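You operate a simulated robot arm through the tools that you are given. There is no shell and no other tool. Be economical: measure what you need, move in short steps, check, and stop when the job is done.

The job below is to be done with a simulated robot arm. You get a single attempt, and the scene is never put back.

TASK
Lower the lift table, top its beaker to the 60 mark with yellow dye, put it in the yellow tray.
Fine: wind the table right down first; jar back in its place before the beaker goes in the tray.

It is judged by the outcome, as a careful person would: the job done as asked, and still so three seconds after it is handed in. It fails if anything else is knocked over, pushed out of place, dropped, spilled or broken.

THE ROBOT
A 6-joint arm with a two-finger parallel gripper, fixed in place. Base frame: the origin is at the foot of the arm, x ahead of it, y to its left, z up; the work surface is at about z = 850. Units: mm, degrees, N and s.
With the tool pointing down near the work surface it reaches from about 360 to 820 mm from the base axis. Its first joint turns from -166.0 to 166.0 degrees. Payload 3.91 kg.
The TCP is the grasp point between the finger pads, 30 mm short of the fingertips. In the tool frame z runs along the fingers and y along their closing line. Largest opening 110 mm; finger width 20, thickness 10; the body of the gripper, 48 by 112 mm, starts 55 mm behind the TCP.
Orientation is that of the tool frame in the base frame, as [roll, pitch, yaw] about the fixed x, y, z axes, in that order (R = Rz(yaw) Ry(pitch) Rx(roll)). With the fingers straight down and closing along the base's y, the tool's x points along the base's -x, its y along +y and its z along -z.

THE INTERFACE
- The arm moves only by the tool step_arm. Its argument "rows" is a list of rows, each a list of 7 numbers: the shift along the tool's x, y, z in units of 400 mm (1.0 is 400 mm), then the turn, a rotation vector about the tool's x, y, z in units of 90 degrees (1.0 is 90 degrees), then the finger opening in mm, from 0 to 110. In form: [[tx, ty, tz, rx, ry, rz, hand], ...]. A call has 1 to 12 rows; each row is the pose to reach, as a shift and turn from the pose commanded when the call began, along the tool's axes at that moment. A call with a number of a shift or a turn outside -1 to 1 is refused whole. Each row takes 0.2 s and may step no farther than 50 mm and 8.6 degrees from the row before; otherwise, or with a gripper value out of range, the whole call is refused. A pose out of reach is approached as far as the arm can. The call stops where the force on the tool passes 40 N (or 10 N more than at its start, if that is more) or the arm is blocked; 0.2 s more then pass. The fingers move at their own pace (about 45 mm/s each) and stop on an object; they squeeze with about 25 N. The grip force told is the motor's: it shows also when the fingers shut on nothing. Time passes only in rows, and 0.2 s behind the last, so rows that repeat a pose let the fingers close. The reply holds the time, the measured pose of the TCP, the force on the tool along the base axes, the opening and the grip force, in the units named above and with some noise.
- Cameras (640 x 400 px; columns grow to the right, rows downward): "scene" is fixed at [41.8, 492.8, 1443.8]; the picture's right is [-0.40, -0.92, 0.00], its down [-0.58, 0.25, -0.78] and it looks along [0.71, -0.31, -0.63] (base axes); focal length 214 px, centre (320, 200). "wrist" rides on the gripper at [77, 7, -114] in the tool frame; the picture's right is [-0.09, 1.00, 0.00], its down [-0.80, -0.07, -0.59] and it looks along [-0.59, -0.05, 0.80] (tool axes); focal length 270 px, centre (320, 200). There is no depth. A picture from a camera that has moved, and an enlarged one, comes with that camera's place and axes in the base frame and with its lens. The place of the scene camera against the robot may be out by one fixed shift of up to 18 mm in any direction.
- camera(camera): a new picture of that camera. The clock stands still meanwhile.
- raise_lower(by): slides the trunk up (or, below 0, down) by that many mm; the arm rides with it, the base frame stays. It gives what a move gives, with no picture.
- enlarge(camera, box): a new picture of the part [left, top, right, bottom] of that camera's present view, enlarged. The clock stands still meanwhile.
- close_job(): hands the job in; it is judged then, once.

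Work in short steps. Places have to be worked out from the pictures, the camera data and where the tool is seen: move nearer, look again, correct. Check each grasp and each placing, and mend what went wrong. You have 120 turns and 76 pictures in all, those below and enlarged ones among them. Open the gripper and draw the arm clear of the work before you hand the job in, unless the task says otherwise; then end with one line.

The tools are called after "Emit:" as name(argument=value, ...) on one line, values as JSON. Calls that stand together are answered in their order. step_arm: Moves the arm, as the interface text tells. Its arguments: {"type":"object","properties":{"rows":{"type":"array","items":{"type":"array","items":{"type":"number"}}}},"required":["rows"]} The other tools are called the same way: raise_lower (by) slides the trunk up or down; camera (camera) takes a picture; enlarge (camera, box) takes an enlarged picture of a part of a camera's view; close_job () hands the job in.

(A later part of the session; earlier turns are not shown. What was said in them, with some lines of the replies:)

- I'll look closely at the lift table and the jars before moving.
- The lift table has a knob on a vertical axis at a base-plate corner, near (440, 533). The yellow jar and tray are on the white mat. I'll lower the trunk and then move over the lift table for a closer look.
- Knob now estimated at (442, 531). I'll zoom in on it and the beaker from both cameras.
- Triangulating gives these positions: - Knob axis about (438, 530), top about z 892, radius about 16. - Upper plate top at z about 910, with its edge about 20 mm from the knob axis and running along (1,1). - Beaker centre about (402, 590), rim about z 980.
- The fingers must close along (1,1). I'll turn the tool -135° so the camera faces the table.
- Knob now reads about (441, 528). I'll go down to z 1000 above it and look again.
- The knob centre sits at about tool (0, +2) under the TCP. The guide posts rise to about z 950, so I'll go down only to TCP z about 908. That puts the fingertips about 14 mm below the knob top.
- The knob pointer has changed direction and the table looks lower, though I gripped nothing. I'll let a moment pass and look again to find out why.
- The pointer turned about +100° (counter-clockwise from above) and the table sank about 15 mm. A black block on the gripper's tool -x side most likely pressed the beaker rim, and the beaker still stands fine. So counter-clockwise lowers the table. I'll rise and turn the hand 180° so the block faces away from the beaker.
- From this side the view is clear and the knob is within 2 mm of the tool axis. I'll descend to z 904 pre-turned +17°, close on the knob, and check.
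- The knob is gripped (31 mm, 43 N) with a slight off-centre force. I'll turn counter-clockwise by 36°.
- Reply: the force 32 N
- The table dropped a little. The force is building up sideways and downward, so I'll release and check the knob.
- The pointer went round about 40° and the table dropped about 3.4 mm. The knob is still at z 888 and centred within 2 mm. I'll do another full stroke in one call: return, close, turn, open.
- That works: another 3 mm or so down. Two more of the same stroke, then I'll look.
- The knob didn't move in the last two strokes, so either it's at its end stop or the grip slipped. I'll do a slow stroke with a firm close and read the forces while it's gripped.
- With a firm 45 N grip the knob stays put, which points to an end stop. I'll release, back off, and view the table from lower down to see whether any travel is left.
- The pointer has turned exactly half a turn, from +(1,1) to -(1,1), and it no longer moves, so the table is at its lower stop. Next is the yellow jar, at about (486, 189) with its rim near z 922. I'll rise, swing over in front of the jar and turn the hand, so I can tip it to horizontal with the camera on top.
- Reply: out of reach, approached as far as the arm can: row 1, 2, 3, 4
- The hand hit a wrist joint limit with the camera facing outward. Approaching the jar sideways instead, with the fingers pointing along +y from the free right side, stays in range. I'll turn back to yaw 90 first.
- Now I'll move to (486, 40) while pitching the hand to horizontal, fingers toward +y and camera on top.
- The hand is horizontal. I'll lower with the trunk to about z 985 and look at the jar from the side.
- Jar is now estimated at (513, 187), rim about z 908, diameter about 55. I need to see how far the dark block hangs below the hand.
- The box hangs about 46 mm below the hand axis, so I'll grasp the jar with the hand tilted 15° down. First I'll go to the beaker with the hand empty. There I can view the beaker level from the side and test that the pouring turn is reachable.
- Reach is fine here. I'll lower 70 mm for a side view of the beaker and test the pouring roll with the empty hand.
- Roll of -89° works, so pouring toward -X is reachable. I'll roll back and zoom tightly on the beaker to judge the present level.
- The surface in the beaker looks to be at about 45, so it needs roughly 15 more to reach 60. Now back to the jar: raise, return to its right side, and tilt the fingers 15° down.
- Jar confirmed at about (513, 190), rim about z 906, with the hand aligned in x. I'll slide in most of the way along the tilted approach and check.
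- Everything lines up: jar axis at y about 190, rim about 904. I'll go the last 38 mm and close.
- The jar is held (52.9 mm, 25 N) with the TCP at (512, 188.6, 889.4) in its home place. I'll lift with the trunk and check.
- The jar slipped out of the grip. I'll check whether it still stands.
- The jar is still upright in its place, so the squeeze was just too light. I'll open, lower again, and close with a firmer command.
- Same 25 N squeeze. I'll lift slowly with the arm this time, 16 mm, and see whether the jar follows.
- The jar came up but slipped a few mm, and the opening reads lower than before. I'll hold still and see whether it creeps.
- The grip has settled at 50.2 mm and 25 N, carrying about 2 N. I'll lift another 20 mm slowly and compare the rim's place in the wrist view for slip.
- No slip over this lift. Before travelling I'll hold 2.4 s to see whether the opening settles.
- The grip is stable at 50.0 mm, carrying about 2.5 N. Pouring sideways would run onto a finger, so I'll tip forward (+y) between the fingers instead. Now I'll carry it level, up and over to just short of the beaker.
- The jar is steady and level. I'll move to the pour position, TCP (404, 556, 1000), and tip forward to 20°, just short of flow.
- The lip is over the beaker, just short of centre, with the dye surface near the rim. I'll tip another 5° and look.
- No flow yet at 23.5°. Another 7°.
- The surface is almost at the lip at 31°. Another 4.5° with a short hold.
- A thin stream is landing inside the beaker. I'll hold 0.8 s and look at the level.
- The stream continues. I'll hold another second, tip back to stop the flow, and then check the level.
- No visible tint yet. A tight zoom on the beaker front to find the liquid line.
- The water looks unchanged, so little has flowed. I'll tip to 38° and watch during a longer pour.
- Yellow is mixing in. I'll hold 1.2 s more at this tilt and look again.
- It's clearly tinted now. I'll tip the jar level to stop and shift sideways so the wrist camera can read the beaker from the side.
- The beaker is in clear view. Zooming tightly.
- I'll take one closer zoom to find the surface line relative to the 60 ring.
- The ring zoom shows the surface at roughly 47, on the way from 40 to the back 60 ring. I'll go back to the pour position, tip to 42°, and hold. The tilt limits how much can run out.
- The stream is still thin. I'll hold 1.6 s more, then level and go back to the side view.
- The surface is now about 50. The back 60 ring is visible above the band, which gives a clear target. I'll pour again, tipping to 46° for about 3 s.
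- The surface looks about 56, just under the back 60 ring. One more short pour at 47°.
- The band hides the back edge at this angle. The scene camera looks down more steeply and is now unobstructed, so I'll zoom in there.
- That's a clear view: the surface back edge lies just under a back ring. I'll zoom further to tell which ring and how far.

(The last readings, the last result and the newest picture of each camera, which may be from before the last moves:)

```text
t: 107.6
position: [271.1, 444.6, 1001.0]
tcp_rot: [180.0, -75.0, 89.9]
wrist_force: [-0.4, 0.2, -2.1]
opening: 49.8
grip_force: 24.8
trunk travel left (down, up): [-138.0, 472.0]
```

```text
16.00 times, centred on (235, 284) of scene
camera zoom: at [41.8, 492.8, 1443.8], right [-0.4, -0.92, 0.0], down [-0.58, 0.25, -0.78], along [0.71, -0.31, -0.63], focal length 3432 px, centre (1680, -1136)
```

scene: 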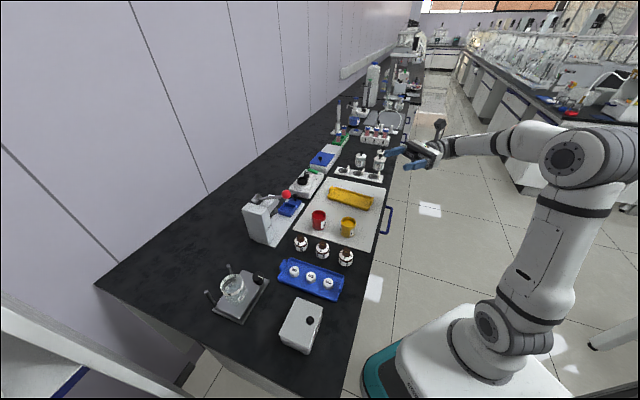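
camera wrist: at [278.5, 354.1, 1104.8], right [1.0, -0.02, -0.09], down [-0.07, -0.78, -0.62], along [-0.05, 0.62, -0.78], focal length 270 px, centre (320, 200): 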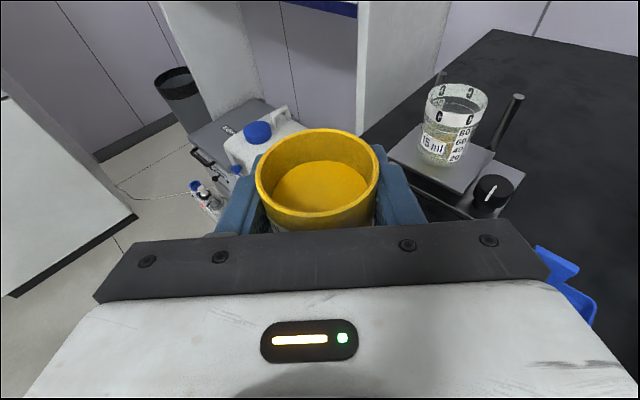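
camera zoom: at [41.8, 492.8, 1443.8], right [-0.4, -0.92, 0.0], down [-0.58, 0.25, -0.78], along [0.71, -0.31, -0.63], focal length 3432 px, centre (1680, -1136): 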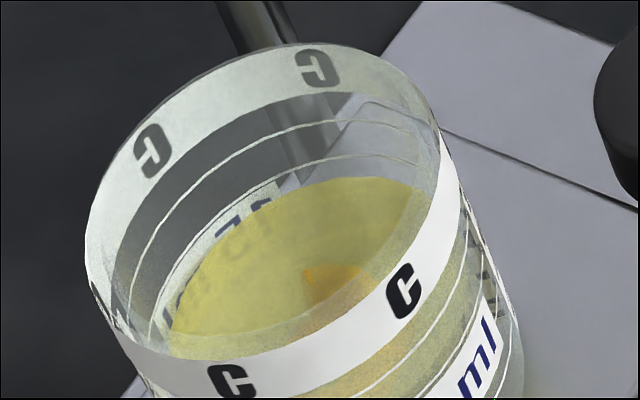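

In this clean view the surface edge lies about 0.6 of a division below the back 60 ring, so the true level is about 48. About 12 more is needed, so I'll pour at 52° for about 3.5 s, then recheck.

Emit:
step_arm(rows=[[0.025, 0.06, 0.02, 0, 0, 0, 0], [0.045, 0.13, 0.06, 0, 0, 0, 0], [0.065, 0.21, 0.12, 0, 0, 0, 0], [0.085, 0.28, 0.19, 0, 0, 0, 0], [0.065, 0.33, 0.27, 0, 0, 0, 0], [0.065, 0.33, 0.27, 0, -0.09, 0, 0], [0.065, 0.33, 0.27, 0, -0.18, 0, 0], [0.065, 0.33, 0.27, 0, -0.27, 0, 0], [0.065, 0.33, 0.27, 0, -0.36, 0, 0]])

Emit:
step_arm(rows=[[0, 0, 0, 0, -0.08, 0, 0], [0, 0, 0, 0, -0.14, 0, 0], [0, 0, 0, 0, -0.18, 0, 0], [0, 0, 0, 0, -0.218, 0, 0], [0, 0, 0, 0, -0.218, 0, 0], [0, 0, 0, 0, -0.218, 0, 0], [0, 0, 0, 0, -0.218, 0, 0], [0, 0, 0, 0, -0.218, 0, 0], [0, 0, 0, 0, -0.218, 0, 0], [0, 0, 0, 0, -0.218, 0, 0], [0, 0, 0, 0, -0.218, 0, 0], [0, 0, 0, 0, -0.218, 0, 0]])

Emit:
step_arm(rows=[[0, 0, 0, 0, 0, 0, 0], [0, 0, 0, 0, 0, 0, 0], [0, 0, 0, 0, 0, 0, 0], [0, 0, 0, 0, 0, 0, 0], [0, 0, 0, 0, 0, 0, 0], [0, 0, 0, 0, 0, 0, 0], [0, 0, 0, 0, 0.09, 0, 0], [0, 0, 0, 0, 0.18, 0, 0], [0, 0, 0, 0, 0.27, 0, 0], [0, 0, 0, 0, 0.36, 0, 0], [0, 0, 0, 0, 0.45, 0, 0], [0, 0, 0, 0, 0.54, 0, 0]])

Emit:
step_arm(rows=[[0.02, -0.05, -0.08, 0, 0.038, 0, 0], [0.0, -0.12, -0.15, 0, 0.038, 0, 0], [-0.02, -0.2, -0.21, 0, 0.038, 0, 0], [-0.04, -0.27, -0.25, 0, 0.038, 0, 0], [-0.065, -0.33, -0.27, 0, 0.038, 0, 0]])

Emit:
enlarge(camera="scene", box=[225, 273, 245, 294])

```text
t: 109.6
position: [401.2, 555.6, 998.8]
tcp_rot: [-180.0, -42.5, 89.9]
wrist_force: [-0.5, -1.8, -0.4]
opening: 49.7
grip_force: 24.8
trunk travel left (down, up): [-138.0, 472.0]
```

```text
t: 112.2
position: [401.7, 556.9, 997.5]
tcp_rot: [-179.9, -23.1, 90.0]
wrist_force: [0.7, 0.4, -0.6]
opening: 50.0
grip_force: 25.2
trunk travel left (down, up): [-138.0, 472.0]
```

```text
t: 114.8
position: [403.7, 555.0, 999.5]
tcp_rot: [179.9, -71.6, 90.0]
wrist_force: [0.5, -0.2, -1.1]
opening: 49.7
grip_force: 25.1
trunk travel left (down, up): [-138.0, 472.0]
```

```text
t: 116.0
position: [267.9, 449.1, 1007.1]
tcp_rot: [-180.0, -75.0, 90.0]
wrist_force: [0.3, 0.2, -1.5]
opening: 49.8
grip_force: 24.8
trunk travel left (down, up): [-138.0, 472.0]
```

```text
16.00 times, centred on (235, 284) of scene
camera zoom: at [41.8, 492.8, 1443.8], right [-0.4, -0.92, 0.0], down [-0.58, 0.25, -0.78], along [0.71, -0.31, -0.63], focal length 3432 px, centre (1680, -1136)
```

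zoom: 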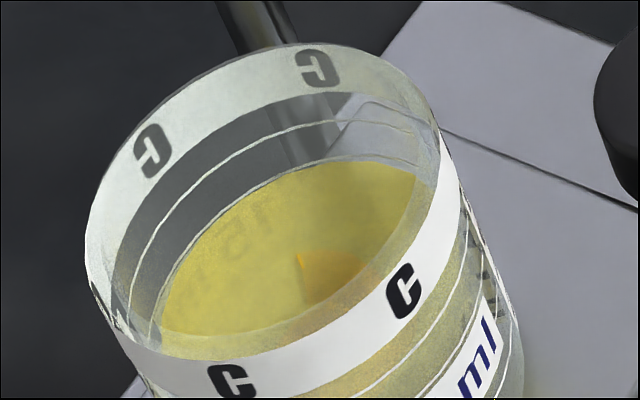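

The edge is now only 4–5 px below the 60 ring, about 58. One short top-up at 52° for about 1.5 s.

Emit:
step_arm(rows=[[0.025, 0.06, 0.02, 0, 0, 0, 0], [0.045, 0.13, 0.06, 0, 0, 0, 0], [0.06, 0.21, 0.12, 0, 0, 0, 0], [0.07, 0.28, 0.19, 0, 0, 0, 0], [0.049, 0.33, 0.2734, 0, 0, 0, 0], [0.049, 0.33, 0.2734, 0, -0.09, 0, 0], [0.049, 0.33, 0.2734, 0, -0.18, 0, 0], [0.049, 0.33, 0.2734, 0, -0.27, 0, 0], [0.049, 0.33, 0.2734, 0, -0.36, 0, 0], [0.049, 0.33, 0.2734, 0, -0.45, 0, 0]])

Emit:
step_arm(rows=[[0, 0, 0, 0, -0.06, 0, 0], [0, 0, 0, 0, -0.1, 0, 0], [0, 0, 0, 0, -0.13, 0, 0], [0, 0, 0, 0, -0.13, 0, 0], [0, 0, 0, 0, -0.13, 0, 0], [0, 0, 0, 0, -0.13, 0, 0], [0, 0, 0, 0, -0.13, 0, 0], [0, 0, 0, 0, -0.13, 0, 0], [0, 0, 0, 0, -0.07, 0, 0], [0, 0, 0, 0, 0.02, 0, 0], [0, 0, 0, 0, 0.11, 0, 0], [0, 0, 0, 0, 0.2, 0, 0]])

Emit:
step_arm(rows=[[0, 0, 0, 0, 0.09, 0, 0], [0, 0, 0, 0, 0.18, 0, 0], [0, 0, 0, 0, 0.25, 0, 0]])

Emit:
step_arm(rows=[[0.02, -0.05, -0.08, 0, 0, 0, 0], [0.0, -0.12, -0.15, 0, 0, 0, 0], [-0.02, -0.2, -0.21, 0, 0, 0, 0], [-0.04, -0.27, -0.25, 0, 0, 0, 0], [-0.049, -0.33, -0.27, 0, 0, 0, 0]])

Emit:
enlarge(camera="scene", box=[225, 273, 245, 294])

```text
t: 118.2
position: [403.0, 556.0, 1000.2]
tcp_rot: [180.0, -34.4, 90.1]
wrist_force: [-0.9, 0.8, -1.9]
opening: 49.5
grip_force: 25.2
trunk travel left (down, up): [-138.0, 472.0]
```

```text
t: 120.8
position: [402.7, 556.0, 1000.1]
tcp_rot: [-180.0, -52.5, 90.0]
wrist_force: [0.2, -0.2, -1.3]
opening: 49.7
grip_force: 24.9
trunk travel left (down, up): [-138.0, 472.0]
```

```text
t: 121.6
position: [403.0, 556.4, 997.5]
tcp_rot: [179.9, -75.0, 90.1]
wrist_force: [0.3, 0.3, -0.9]
opening: 49.7
grip_force: 25.4
trunk travel left (down, up): [-138.0, 472.0]
```

```text
t: 122.8
position: [271.7, 446.7, 1009.0]
tcp_rot: [-180.0, -75.0, 90.1]
wrist_force: [0.1, 0.4, -1.4]
opening: 49.8
grip_force: 25.2
trunk travel left (down, up): [-138.0, 472.0]
```

```text
16.00 times, centred on (235, 284) of scene
camera zoom: at [41.8, 492.8, 1443.8], right [-0.4, -0.92, 0.0], down [-0.58, 0.25, -0.78], along [0.71, -0.31, -0.63], focal length 3432 px, centre (1680, -1136)
```

zoom: 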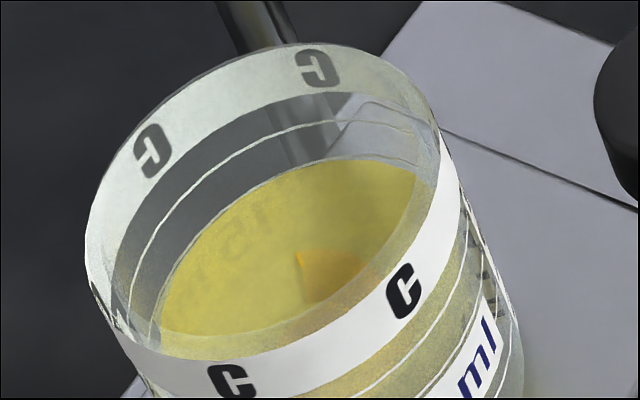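

The edge now coincides with the 60 ring and nothing is spilled. Next, the jar goes back to its place: up, across to above (512, 190), then down.

Emit:
step_arm(rows=[[0.075, 0, -0.02, 0, 0, 0, 0], [0.0617, 0.048, -0.069, 0, 0, 0, 0], [0.0419, 0.1205, -0.143, 0, 0, 0, 0], [0.022, 0.193, -0.217, 0, 0, 0, 0], [0.002, 0.265, -0.291, 0, 0, 0, 0], [-0.018, 0.337, -0.3655, 0, 0, 0, 0], [-0.038, 0.41, -0.4396, 0, 0, 0, 0], [-0.0576, 0.482, -0.5136, 0, 0, 0, 0], [-0.0774, 0.554, -0.5876, 0, 0, 0, 0], [-0.0907, 0.6025, -0.637, 0, 0, 0, 0], [-0.0907, 0.6025, -0.637, 0, 0, 0, 0]])

```text
t: 125.2
position: [511.8, 192.3, 1038.5]
tcp_rot: [-180.0, -75.1, 90.1]
wrist_force: [-0.3, -0.2, -0.8]
opening: 49.8
grip_force: 25.0
trunk travel left (down, up): [-138.0, 472.0]
```

I'm above the home spot at (511.8, 192, 1039). Going down to z about 898.

Emit:
step_arm(rows=[[-0.1, 0, 0.0268, 0, 0, 0, 0], [-0.2, 0, 0.0536, 0, 0, 0, 0], [-0.28, 0, 0.075, 0, 0, 0, 0], [-0.32, 0, 0.0858, 0, 0, 0, 0], [-0.3405, 0, 0.0913, 0, 0, 0, 0], [-0.3405, 0, 0.0913, 0, 0, 0, 0]])

Emit:
step_arm(rows=[[-0.004, 0, 0.001, 0, 0, 0, 0], [-0.0075, 0, 0.002, 0, 0, 0, 0], [-0.0075, 0, 0.002, 0, 0, 0, 0]])

Emit:
step_arm(rows=[[-0.003, 0, 0.0008, 0, 0, 0, 0], [-0.006, 0, 0.0016, 0, 0, 0, 0], [-0.006, 0, 0.0016, 0, 0, 0, 0]])

```text
t: 126.6
position: [511.1, 192.3, 896.9]
tcp_rot: [-179.9, -75.0, 89.9]
wrist_force: [-0.2, 0.5, -1.4]
opening: 49.7
grip_force: 25.1
trunk travel left (down, up): [-138.0, 472.0]
```

```text
t: 127.4
position: [511.2, 191.7, 894.6]
tcp_rot: [-179.9, -75.1, 90.0]
wrist_force: [-0.1, -0.5, -2.1]
opening: 49.9
grip_force: 24.8
trunk travel left (down, up): [-138.0, 472.0]
```

```text
t: 128.2
position: [511.3, 192.8, 893.6]
tcp_rot: [-180.0, -75.0, 90.0]
wrist_force: [0.1, 0.1, -2.4]
opening: 49.7
grip_force: 24.7
trunk travel left (down, up): [-138.0, 472.0]
```

Still hanging freely, so there's no contact yet. I'll go down in 1.5 mm steps watching the force.

Emit:
step_arm(rows=[[-0.002, 0, 0.0005, 0, 0, 0, 0], [-0.0045, 0, 0.0012, 0, 0, 0, 0], [-0.0045, 0, 0.0012, 0, 0, 0, 0]])

Emit:
step_arm(rows=[[-0.002, 0, 0.0005, 0, 0, 0, 0], [-0.0045, 0, 0.0012, 0, 0, 0, 0], [-0.0045, 0, 0.0012, 0, 0, 0, 0]])

Emit:
step_arm(rows=[[-0.002, 0, 0.0005, 0, 0, 0, 0], [-0.0035, 0, 0.0009, 0, 0, 0, 0], [-0.0035, 0, 0.0009, 0, 0, 0, 0]])

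```text
t: 129.0
position: [511.7, 192.8, 890.5]
tcp_rot: [-180.0, -75.0, 90.0]
wrist_force: [-0.1, -0.6, -1.7]
opening: 49.8
grip_force: 25.1
trunk travel left (down, up): [-138.0, 472.0]
```

```text
t: 129.8
position: [512.0, 190.6, 888.3]
tcp_rot: [-179.8, -75.0, 90.0]
wrist_force: [-0.1, -0.7, -1.4]
opening: 49.6
grip_force: 24.5
trunk travel left (down, up): [-138.0, 472.0]
```

```text
t: 130.6
position: [512.0, 192.2, 887.9]
tcp_rot: [-179.8, -74.9, 90.0]
wrist_force: [-0.5, -0.5, -0.6]
opening: 49.6
grip_force: 24.9
trunk travel left (down, up): [-138.0, 472.0]
```

Possibly touching. Another 1.5 mm to confirm contact.

Emit:
step_arm(rows=[[-0.002, 0, 0.0005, 0, 0, 0, 0], [-0.0035, 0, 0.0009, 0, 0, 0, 0], [-0.0035, 0, 0.0009, 0, 0, 0, 0]])

Emit:
step_arm(rows=[[-0.001, 0, 0.0003, 0, 0, 0, 0], [-0.0025, 0, 0.0007, 0, 0, 0, 0], [-0.0025, 0, 0.0007, 0, 0, 0, 0]])

```text
t: 131.4
position: [512.4, 191.6, 886.2]
tcp_rot: [179.4, -75.1, 90.4]
wrist_force: [5.0, 0.6, 12.2]
opening: 49.5
grip_force: 25.2
trunk travel left (down, up): [-138.0, 472.0]
```

```text
t: 132.2
position: [510.7, 191.6, 886.8]
tcp_rot: [179.6, -75.1, 90.5]
wrist_force: [2.7, -2.9, 19.5]
opening: 49.6
grip_force: 24.9
trunk travel left (down, up): [-138.0, 472.0]
```

The jar is firmly down. I'll ease up 1 mm, open, and look.

Emit:
step_arm(rows=[[0.0025, 0, -0.0007, 0, 0, 0, 0], [0.0035, 0, -0.001, 0, 0, 0, 0], [0.0035, 0, -0.001, 0, 0, 0, 55], [0.0035, 0, -0.001, 0, 0, 0, 70], [0.0035, 0, -0.001, 0, 0, 0, 84], [0.0035, 0, -0.001, 0, 0, 0, 84]])

Emit:
camera(camera="wrist")

```text
t: 133.6
position: [513.1, 191.0, 886.2]
tcp_rot: [-179.9, -74.9, 90.0]
wrist_force: [-0.9, -0.2, 0.3]
opening: 84.1
grip_force: 0.1
trunk travel left (down, up): [-138.0, 472.0]
```

```text
5 pictures are left
camera wrist: at [519.4, 101.1, 989.3], right [1.0, -0.02, -0.09], down [-0.07, -0.78, -0.62], along [-0.05, 0.62, -0.78], focal length 270 px, centre (320, 200)
```

wrist: 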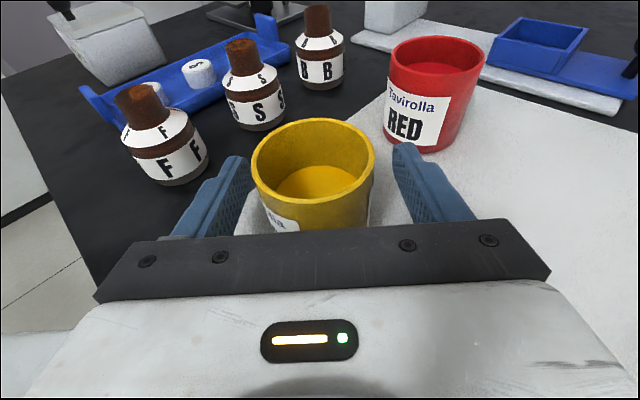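

The jar stands back in its place. I'll withdraw along the approach line, raise the trunk, and turn the hand to point straight down.

Emit:
step_arm(rows=[[0, 0, -0.06, 0, 0, 0, 84], [0, 0, -0.16, 0, 0, 0, 84], [0, 0, -0.26, 0, 0, 0, 84], [0, 0, -0.3, 0, 0, 0, 84]])

Emit:
raise_lower(by=187)

Emit:
step_arm(rows=[[0, 0, 0, 0, -0.085, 0, 84], [0, 0, 0, 0, -0.17, 0, 84], [0, 0, 0, 0, -0.255, 0, 84], [0, 0, 0, 0, -0.34, 0, 84], [0, 0, 0, 0, -0.425, 0, 84], [0, 0, 0, 0, -0.51, 0, 84], [0, 0, 0, 0, -0.595, 0, 84], [0, 0, 0, 0, -0.68, 0, 84], [0, 0, 0, 0, -0.765, 0, 84], [0, 0, 0, 0, -0.833, 0, 84]])

Emit:
step_arm(rows=[[0, 0, 0, 0, 0, -0.09, 84], [0, 0, 0, 0, 0, -0.18, 84], [0, 0, 0, 0, 0, -0.27, 84], [0, 0, 0, 0, 0, -0.36, 84], [0, 0, 0, 0, 0, -0.45, 84], [0, 0, 0, 0, 0, -0.5, 84]])

```text
t: 134.6
position: [512.5, 72.9, 916.5]
tcp_rot: [-179.8, -74.9, 90.0]
wrist_force: [0.5, -0.3, -0.4]
opening: 83.8
grip_force: 0.1
trunk travel left (down, up): [-138.0, 472.0]
```

```text
t: 136.7
position: [512.1, 73.3, 1101.9]
tcp_rot: [-180.0, -75.0, 90.0]
wrist_force: [-0.3, 0.2, -0.9]
opening: 84.0
grip_force: 0.1
trunk travel left (down, up): [-325.0, 285.0]
```

```text
t: 138.8
position: [511.5, 71.8, 1102.3]
tcp_rot: [179.9, 0.1, 90.0]
wrist_force: [0.6, 0.5, -0.5]
opening: 83.9
grip_force: 0.1
trunk travel left (down, up): [-325.0, 285.0]
```

```text
t: 140.2
position: [512.3, 72.6, 1102.8]
tcp_rot: [-179.9, -0.1, 135.0]
wrist_force: [0.2, -0.1, -0.3]
opening: 84.0
grip_force: 0.1
trunk travel left (down, up): [-325.0, 285.0]
```

The hand is top-down at yaw 135. From here the tray should be in view, so I'll take one picture to locate it.

Emit:
enlarge(camera="wrist", box=[290, 40, 540, 220])

```text
2.22 times, centred on (415, 130) of wrist
camera zoom: at [463.0, 132.6, 1216.4], right [0.77, 0.64, 0.0], down [0.52, -0.62, 0.59], along [0.38, -0.45, -0.8], focal length 601 px, centre (109, 356)
```

zoom: 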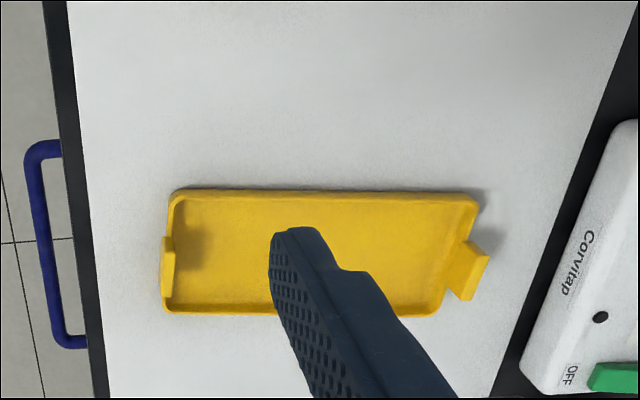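

Tray centre is at (680, 81), about 188 × 86 mm, with its long axis at 38°, so the beaker fits well. Now over to the beaker at (403, 590).

Emit:
step_arm(rows=[[0.04, 0.03, 0, 0, 0, 0, 84], [0.12, 0.08, 0, 0, 0, 0, 84], [0.21, 0.135, 0, 0, 0, 0, 84], [0.3, 0.195, 0, 0, 0, 0, 84], [0.39, 0.255, 0, 0, 0, 0, 84], [0.48, 0.31, 0, 0, 0, 0, 84], [0.553, 0.36, 0, 0, 0, 0, 84]])

Emit:
step_arm(rows=[[0.08, 0.05, 0, 0, 0, 0, 84], [0.17, 0.11, 0, 0, 0, 0, 84], [0.26, 0.17, 0, 0, 0, 0, 84], [0.35, 0.225, 0, 0, 0, 0, 84], [0.44, 0.285, 0.02, 0, 0, 0, 84], [0.52, 0.335, 0.06, 0, 0, 0, 84], [0.553, 0.361, 0.12, 0, 0, 0, 84]])

Emit:
camera(camera="wrist")

```text
t: 141.8
position: [459.7, 332.2, 1105.7]
tcp_rot: [180.0, -0.1, 135.1]
wrist_force: [0.4, 0.1, -0.6]
opening: 83.8
grip_force: 0.1
trunk travel left (down, up): [-325.0, 285.0]
```

```text
t: 143.4
position: [401.0, 591.8, 1055.3]
tcp_rot: [-179.9, 0.0, 134.9]
wrist_force: [-0.3, -0.1, 0.4]
opening: 84.0
grip_force: 0.0
trunk travel left (down, up): [-325.0, 285.0]
```

```text
3 pictures are left
camera wrist: at [351.7, 651.6, 1168.4], right [0.77, 0.64, 0.0], down [0.52, -0.62, 0.59], along [0.38, -0.46, -0.8], focal length 270 px, centre (320, 200)
```

wrist: 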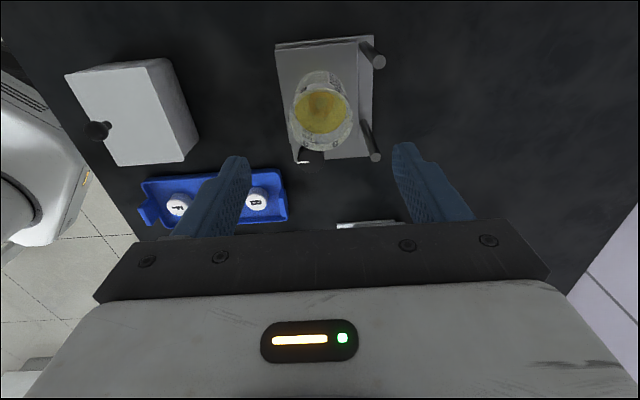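

The beaker rim is within 3 mm of the tool axis. I'll correct that, go down to z 931 and close.

Emit:
step_arm(rows=[[-0.005, 0.004, 0.08, 0, 0, 0, 84], [-0.005, 0.004, 0.17, 0, 0, 0, 84], [-0.005, 0.004, 0.25, 0, 0, 0, 84], [-0.005, 0.004, 0.309, 0, 0, 0, 84], [-0.005, 0.004, 0.309, 0, 0, 0, 65], [-0.005, 0.004, 0.309, 0, 0, 0, 40], [-0.005, 0.004, 0.309, 0, 0, 0, 10], [-0.005, 0.004, 0.309, 0, 0, 0, 0], [-0.005, 0.004, 0.309, 0, 0, 0, 0], [-0.005, 0.004, 0.309, 0, 0, 0, 0]])

```text
t: 145.7
position: [407.7, 592.6, 931.7]
tcp_rot: [180.0, 0.0, 135.0]
wrist_force: [0.4, -0.4, 0.0]
opening: 51.2
grip_force: 24.7
trunk travel left (down, up): [-325.0, 285.0]
```

Gripped at 51.2 mm with 25 N. I'll let it settle, then lift 15 mm slowly and check the load.

Emit:
step_arm(rows=[[0, 0, 0, 0, 0, 0, 0], [0, 0, 0, 0, 0, 0, 0], [0, 0, 0, 0, 0, 0, 0], [0, 0, 0, 0, 0, 0, 0], [0, 0, -0.005, 0, 0, 0, 0], [0, 0, -0.01, 0, 0, 0, 0], [0, 0, -0.017, 0, 0, 0, 0], [0, 0, -0.025, 0, 0, 0, 0], [0, 0, -0.033, 0, 0, 0, 0], [0, 0, -0.0375, 0, 0, 0, 0], [0, 0, -0.0375, 0, 0, 0, 0]])

Emit:
step_arm(rows=[[0, 0, 0, 0, 0, 0, 0], [0, 0, 0, 0, 0, 0, 0], [0, 0, 0, 0, 0, 0, 0], [0, 0, 0, 0, 0, 0, 0]])

```text
t: 148.1
position: [405.7, 589.1, 945.1]
tcp_rot: [180.0, 0.0, 135.0]
wrist_force: [0.0, -0.7, -1.2]
opening: 51.3
grip_force: 25.1
trunk travel left (down, up): [-325.0, 285.0]
```

```text
t: 149.1
position: [406.2, 589.4, 944.7]
tcp_rot: [180.0, 0.0, 135.0]
wrist_force: [0.1, 0.1, -1.2]
opening: 51.5
grip_force: 25.3
trunk travel left (down, up): [-325.0, 285.0]
```

The beaker hangs steady: 51.4 mm, 1.2 N, no creep. I'll lift and carry it around the press, via (440, 250).

Emit:
step_arm(rows=[[0, 0, -0.08, 0, 0, 0, 0], [0, 0, -0.19, 0, 0, 0, 0], [0, 0, -0.2875, 0, 0, 0, 0], [-0.046, -0.038, -0.2875, 0, 0, 0, 0], [-0.125, -0.102, -0.2875, 0, 0, 0, 0], [-0.204, -0.167, -0.2875, 0, 0, 0, 0], [-0.29, -0.237, -0.2875, 0, 0, 0, 0], [-0.376, -0.307, -0.2875, 0, 0, 0, 0], [-0.461, -0.377, -0.2875, 0, 0, 0, 0], [-0.547, -0.447, -0.2875, 0, 0, 0, 0], [-0.619, -0.507, -0.2875, 0, 0, 0, 0], [-0.659, -0.539, -0.2875, 0, 0, 0, 0]])

```text
t: 151.7
position: [440.6, 250.2, 1061.8]
tcp_rot: [-180.0, 0.0, 135.1]
wrist_force: [-0.3, 0.0, -0.2]
opening: 51.7
grip_force: 25.0
out of reach, approached as far as the arm can: row 3
trunk travel left (down, up): [-325.0, 285.0]
```

Still held. Now on to above the tray centre (680, 81), aligning the fingers with the tray's long axis.

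Emit:
step_arm(rows=[[-0.06, 0.01, 0, 0, 0, 0.01, 0], [-0.15, 0.026, 0, 0, 0, 0.02, 0], [-0.24, 0.042, 0, 0, 0, 0.03, 0], [-0.33, 0.057, 0, 0, 0, 0.04, 0], [-0.42, 0.073, 0, 0, 0, 0.05, 0], [-0.51, 0.089, 0, 0, 0, 0.06, 0], [-0.6, 0.104, 0, 0, 0, 0.07, 0], [-0.67, 0.117, 0, 0, 0, 0.078, 0], [-0.721, 0.1255, 0, 0, 0, 0.078, 0], [-0.721, 0.1255, 0, 0, 0, 0.078, 0]])

Emit:
enlarge(camera="scene", box=[300, 120, 420, 230])

```text
t: 153.8
position: [676.3, 83.0, 1058.9]
tcp_rot: [179.9, 0.0, 128.0]
wrist_force: [0.7, -0.1, -0.9]
opening: 51.1
grip_force: 25.2
trunk travel left (down, up): [-325.0, 285.0]
```

```text
3.64 times, centred on (360, 175) of scene
camera zoom: at [41.8, 492.8, 1443.8], right [-0.4, -0.92, 0.0], down [-0.58, 0.25, -0.78], along [0.71, -0.31, -0.63], focal length 780 px, centre (174, 291)
```

zoom: 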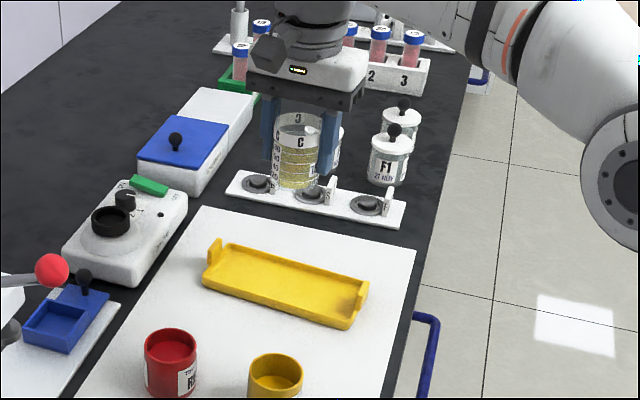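

The beaker is held and the spot lines up over the tray centre. I'll go down to about 15 mm above the tray floor.

Emit:
step_arm(rows=[[0.0, 0.003, 0.07, 0, 0, 0, 0], [0.0, 0.004, 0.17, 0, 0, 0, 0], [0.0, 0.004, 0.26, 0, 0, 0, 0], [0.0, 0.004, 0.32, 0, 0, 0, 0], [0.0, 0.004, 0.355, 0, 0, 0, 0], [0.0, 0.004, 0.365, 0, 0, 0, 0]])

Emit:
step_arm(rows=[[0, 0, 0.005, 0, 0, 0, 0], [0, 0, 0.01, 0, 0, 0, 0], [0, 0, 0.015, 0, 0, 0, 0], [0, 0, 0.02, 0, 0, 0, 0], [0, 0, 0.02, 0, 0, 0, 0]])

```text
t: 155.2
position: [681.6, 83.9, 913.3]
tcp_rot: [-179.9, 0.0, 128.0]
wrist_force: [-0.1, 0.0, -0.3]
opening: 51.4
grip_force: 24.9
trunk travel left (down, up): [-325.0, 285.0]
```

```text
t: 156.4
position: [680.2, 83.9, 908.7]
tcp_rot: [180.0, 0.0, 128.0]
wrist_force: [-0.8, -0.2, -1.0]
opening: 51.6
grip_force: 25.2
trunk travel left (down, up): [-325.0, 285.0]
```

No contact yet. I'll step down about 2 mm at a time watching the force.

Emit:
step_arm(rows=[[0, 0, 0.003, 0, 0, 0, 0], [0, 0, 0.006, 0, 0, 0, 0], [0, 0, 0.006, 0, 0, 0, 0]])

Emit:
step_arm(rows=[[0, 0, 0.003, 0, 0, 0, 0], [0, 0, 0.006, 0, 0, 0, 0], [0, 0, 0.006, 0, 0, 0, 0]])

Emit:
step_arm(rows=[[0, 0, 0.0025, 0, 0, 0, 0], [0, 0, 0.005, 0, 0, 0, 0], [0, 0, 0.005, 0, 0, 0, 0]])

```text
t: 157.2
position: [679.3, 83.5, 907.2]
tcp_rot: [179.9, 0.1, 128.1]
wrist_force: [-1.5, 3.3, 11.8]
opening: 51.1
grip_force: 25.4
trunk travel left (down, up): [-325.0, 285.0]
```

```text
t: 158.1
position: [680.2, 83.6, 904.6]
tcp_rot: [179.9, 0.2, 128.0]
wrist_force: [6.0, 3.3, 19.1]
opening: 51.1
grip_force: 25.3
trunk travel left (down, up): [-325.0, 285.0]
```

```text
t: 158.8
position: [680.3, 82.6, 900.0]
tcp_rot: [180.0, -0.1, 127.9]
wrist_force: [3.0, -1.1, 15.8]
opening: 51.2
grip_force: 25.2
trunk travel left (down, up): [-325.0, 285.0]
```

Firm contact at 12–19 N. Before releasing I'll check that it stands on the tray floor.

Emit:
enlarge(camera="scene", box=[330, 160, 390, 215])

```text
7.27 times, centred on (360, 188) of scene
camera zoom: at [41.8, 492.8, 1443.8], right [-0.4, -0.92, 0.0], down [-0.58, 0.25, -0.78], along [0.71, -0.31, -0.63], focal length 1560 px, centre (29, 291)
```

zoom: 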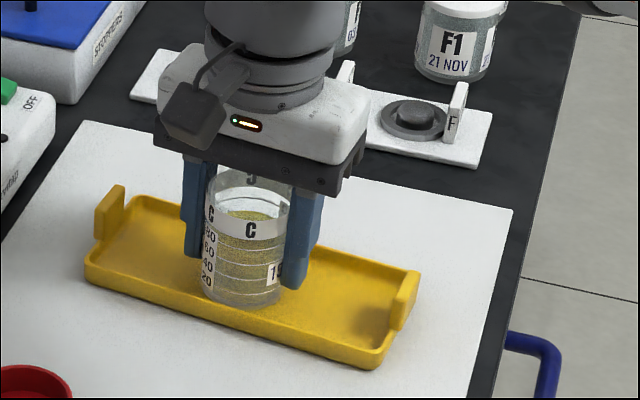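

The beaker stands on the tray floor, centred. I'll ease up 1 mm, open, then rise straight up and clear.

Emit:
step_arm(rows=[[0, 0, -0.003, 0, 0, 0, 0], [0, 0, -0.003, 0, 0, 0, 0], [0, 0, -0.003, 0, 0, 0, 58], [0, 0, -0.003, 0, 0, 0, 70], [0, 0, -0.003, 0, 0, 0, 84], [0, 0, -0.003, 0, 0, 0, 84], [0, 0, -0.05, 0, 0, 0, 84], [0, 0, -0.15, 0, 0, 0, 84], [0, 0, -0.25, 0, 0, 0, 84], [0, 0, -0.35, 0, 0, 0, 84], [0, 0, -0.42, 0, 0, 0, 84]])

Emit:
step_arm(rows=[[0.09, -0.06, 0, 0, 0, 0, 84], [0.18, -0.12, 0, 0, 0, 0, 84], [0.26, -0.18, 0, 0, 0, 0, 84], [0.33, -0.24, 0, 0, 0, 0, 84], [0.38, -0.3, 0, 0, 0, 0, 84]])

Emit:
camera(camera="scene")

```text
t: 161.2
position: [683.0, 81.0, 1070.5]
tcp_rot: [180.0, 0.1, 128.0]
wrist_force: [0.4, -0.1, 0.2]
opening: 83.8
grip_force: 0.0
trunk travel left (down, up): [-325.0, 285.0]
```

```text
t: 162.4
position: [491.9, 128.7, 1067.1]
tcp_rot: [179.9, 0.1, 128.0]
wrist_force: [0.2, 1.0, 0.5]
opening: 84.0
grip_force: 0.1
trunk travel left (down, up): [-325.0, 285.0]
```

```text
0 pictures are left
```

scene: 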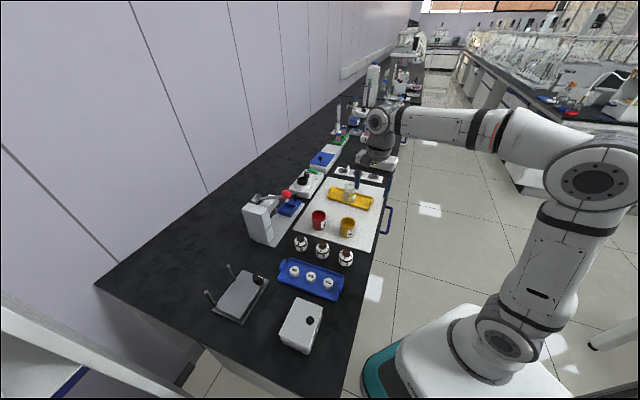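

The last picture shows the beaker in the yellow tray, the jar in its place, the table down, and the arm clear with the gripper open. I'm handing the job in.

Emit:
close_job()

```text
The job is handed in.
```

I handed the job in: the lift table is wound down to its stop, the beaker is topped with yellow dye to about the 60 mark and standing in the yellow tray, and the yellow jar went back in its place first. On my first approach to the knob, the gripper appears to have pressed the beaker rim and pushed the table down about 15 mm; the beaker stayed upright and nothing spilled.
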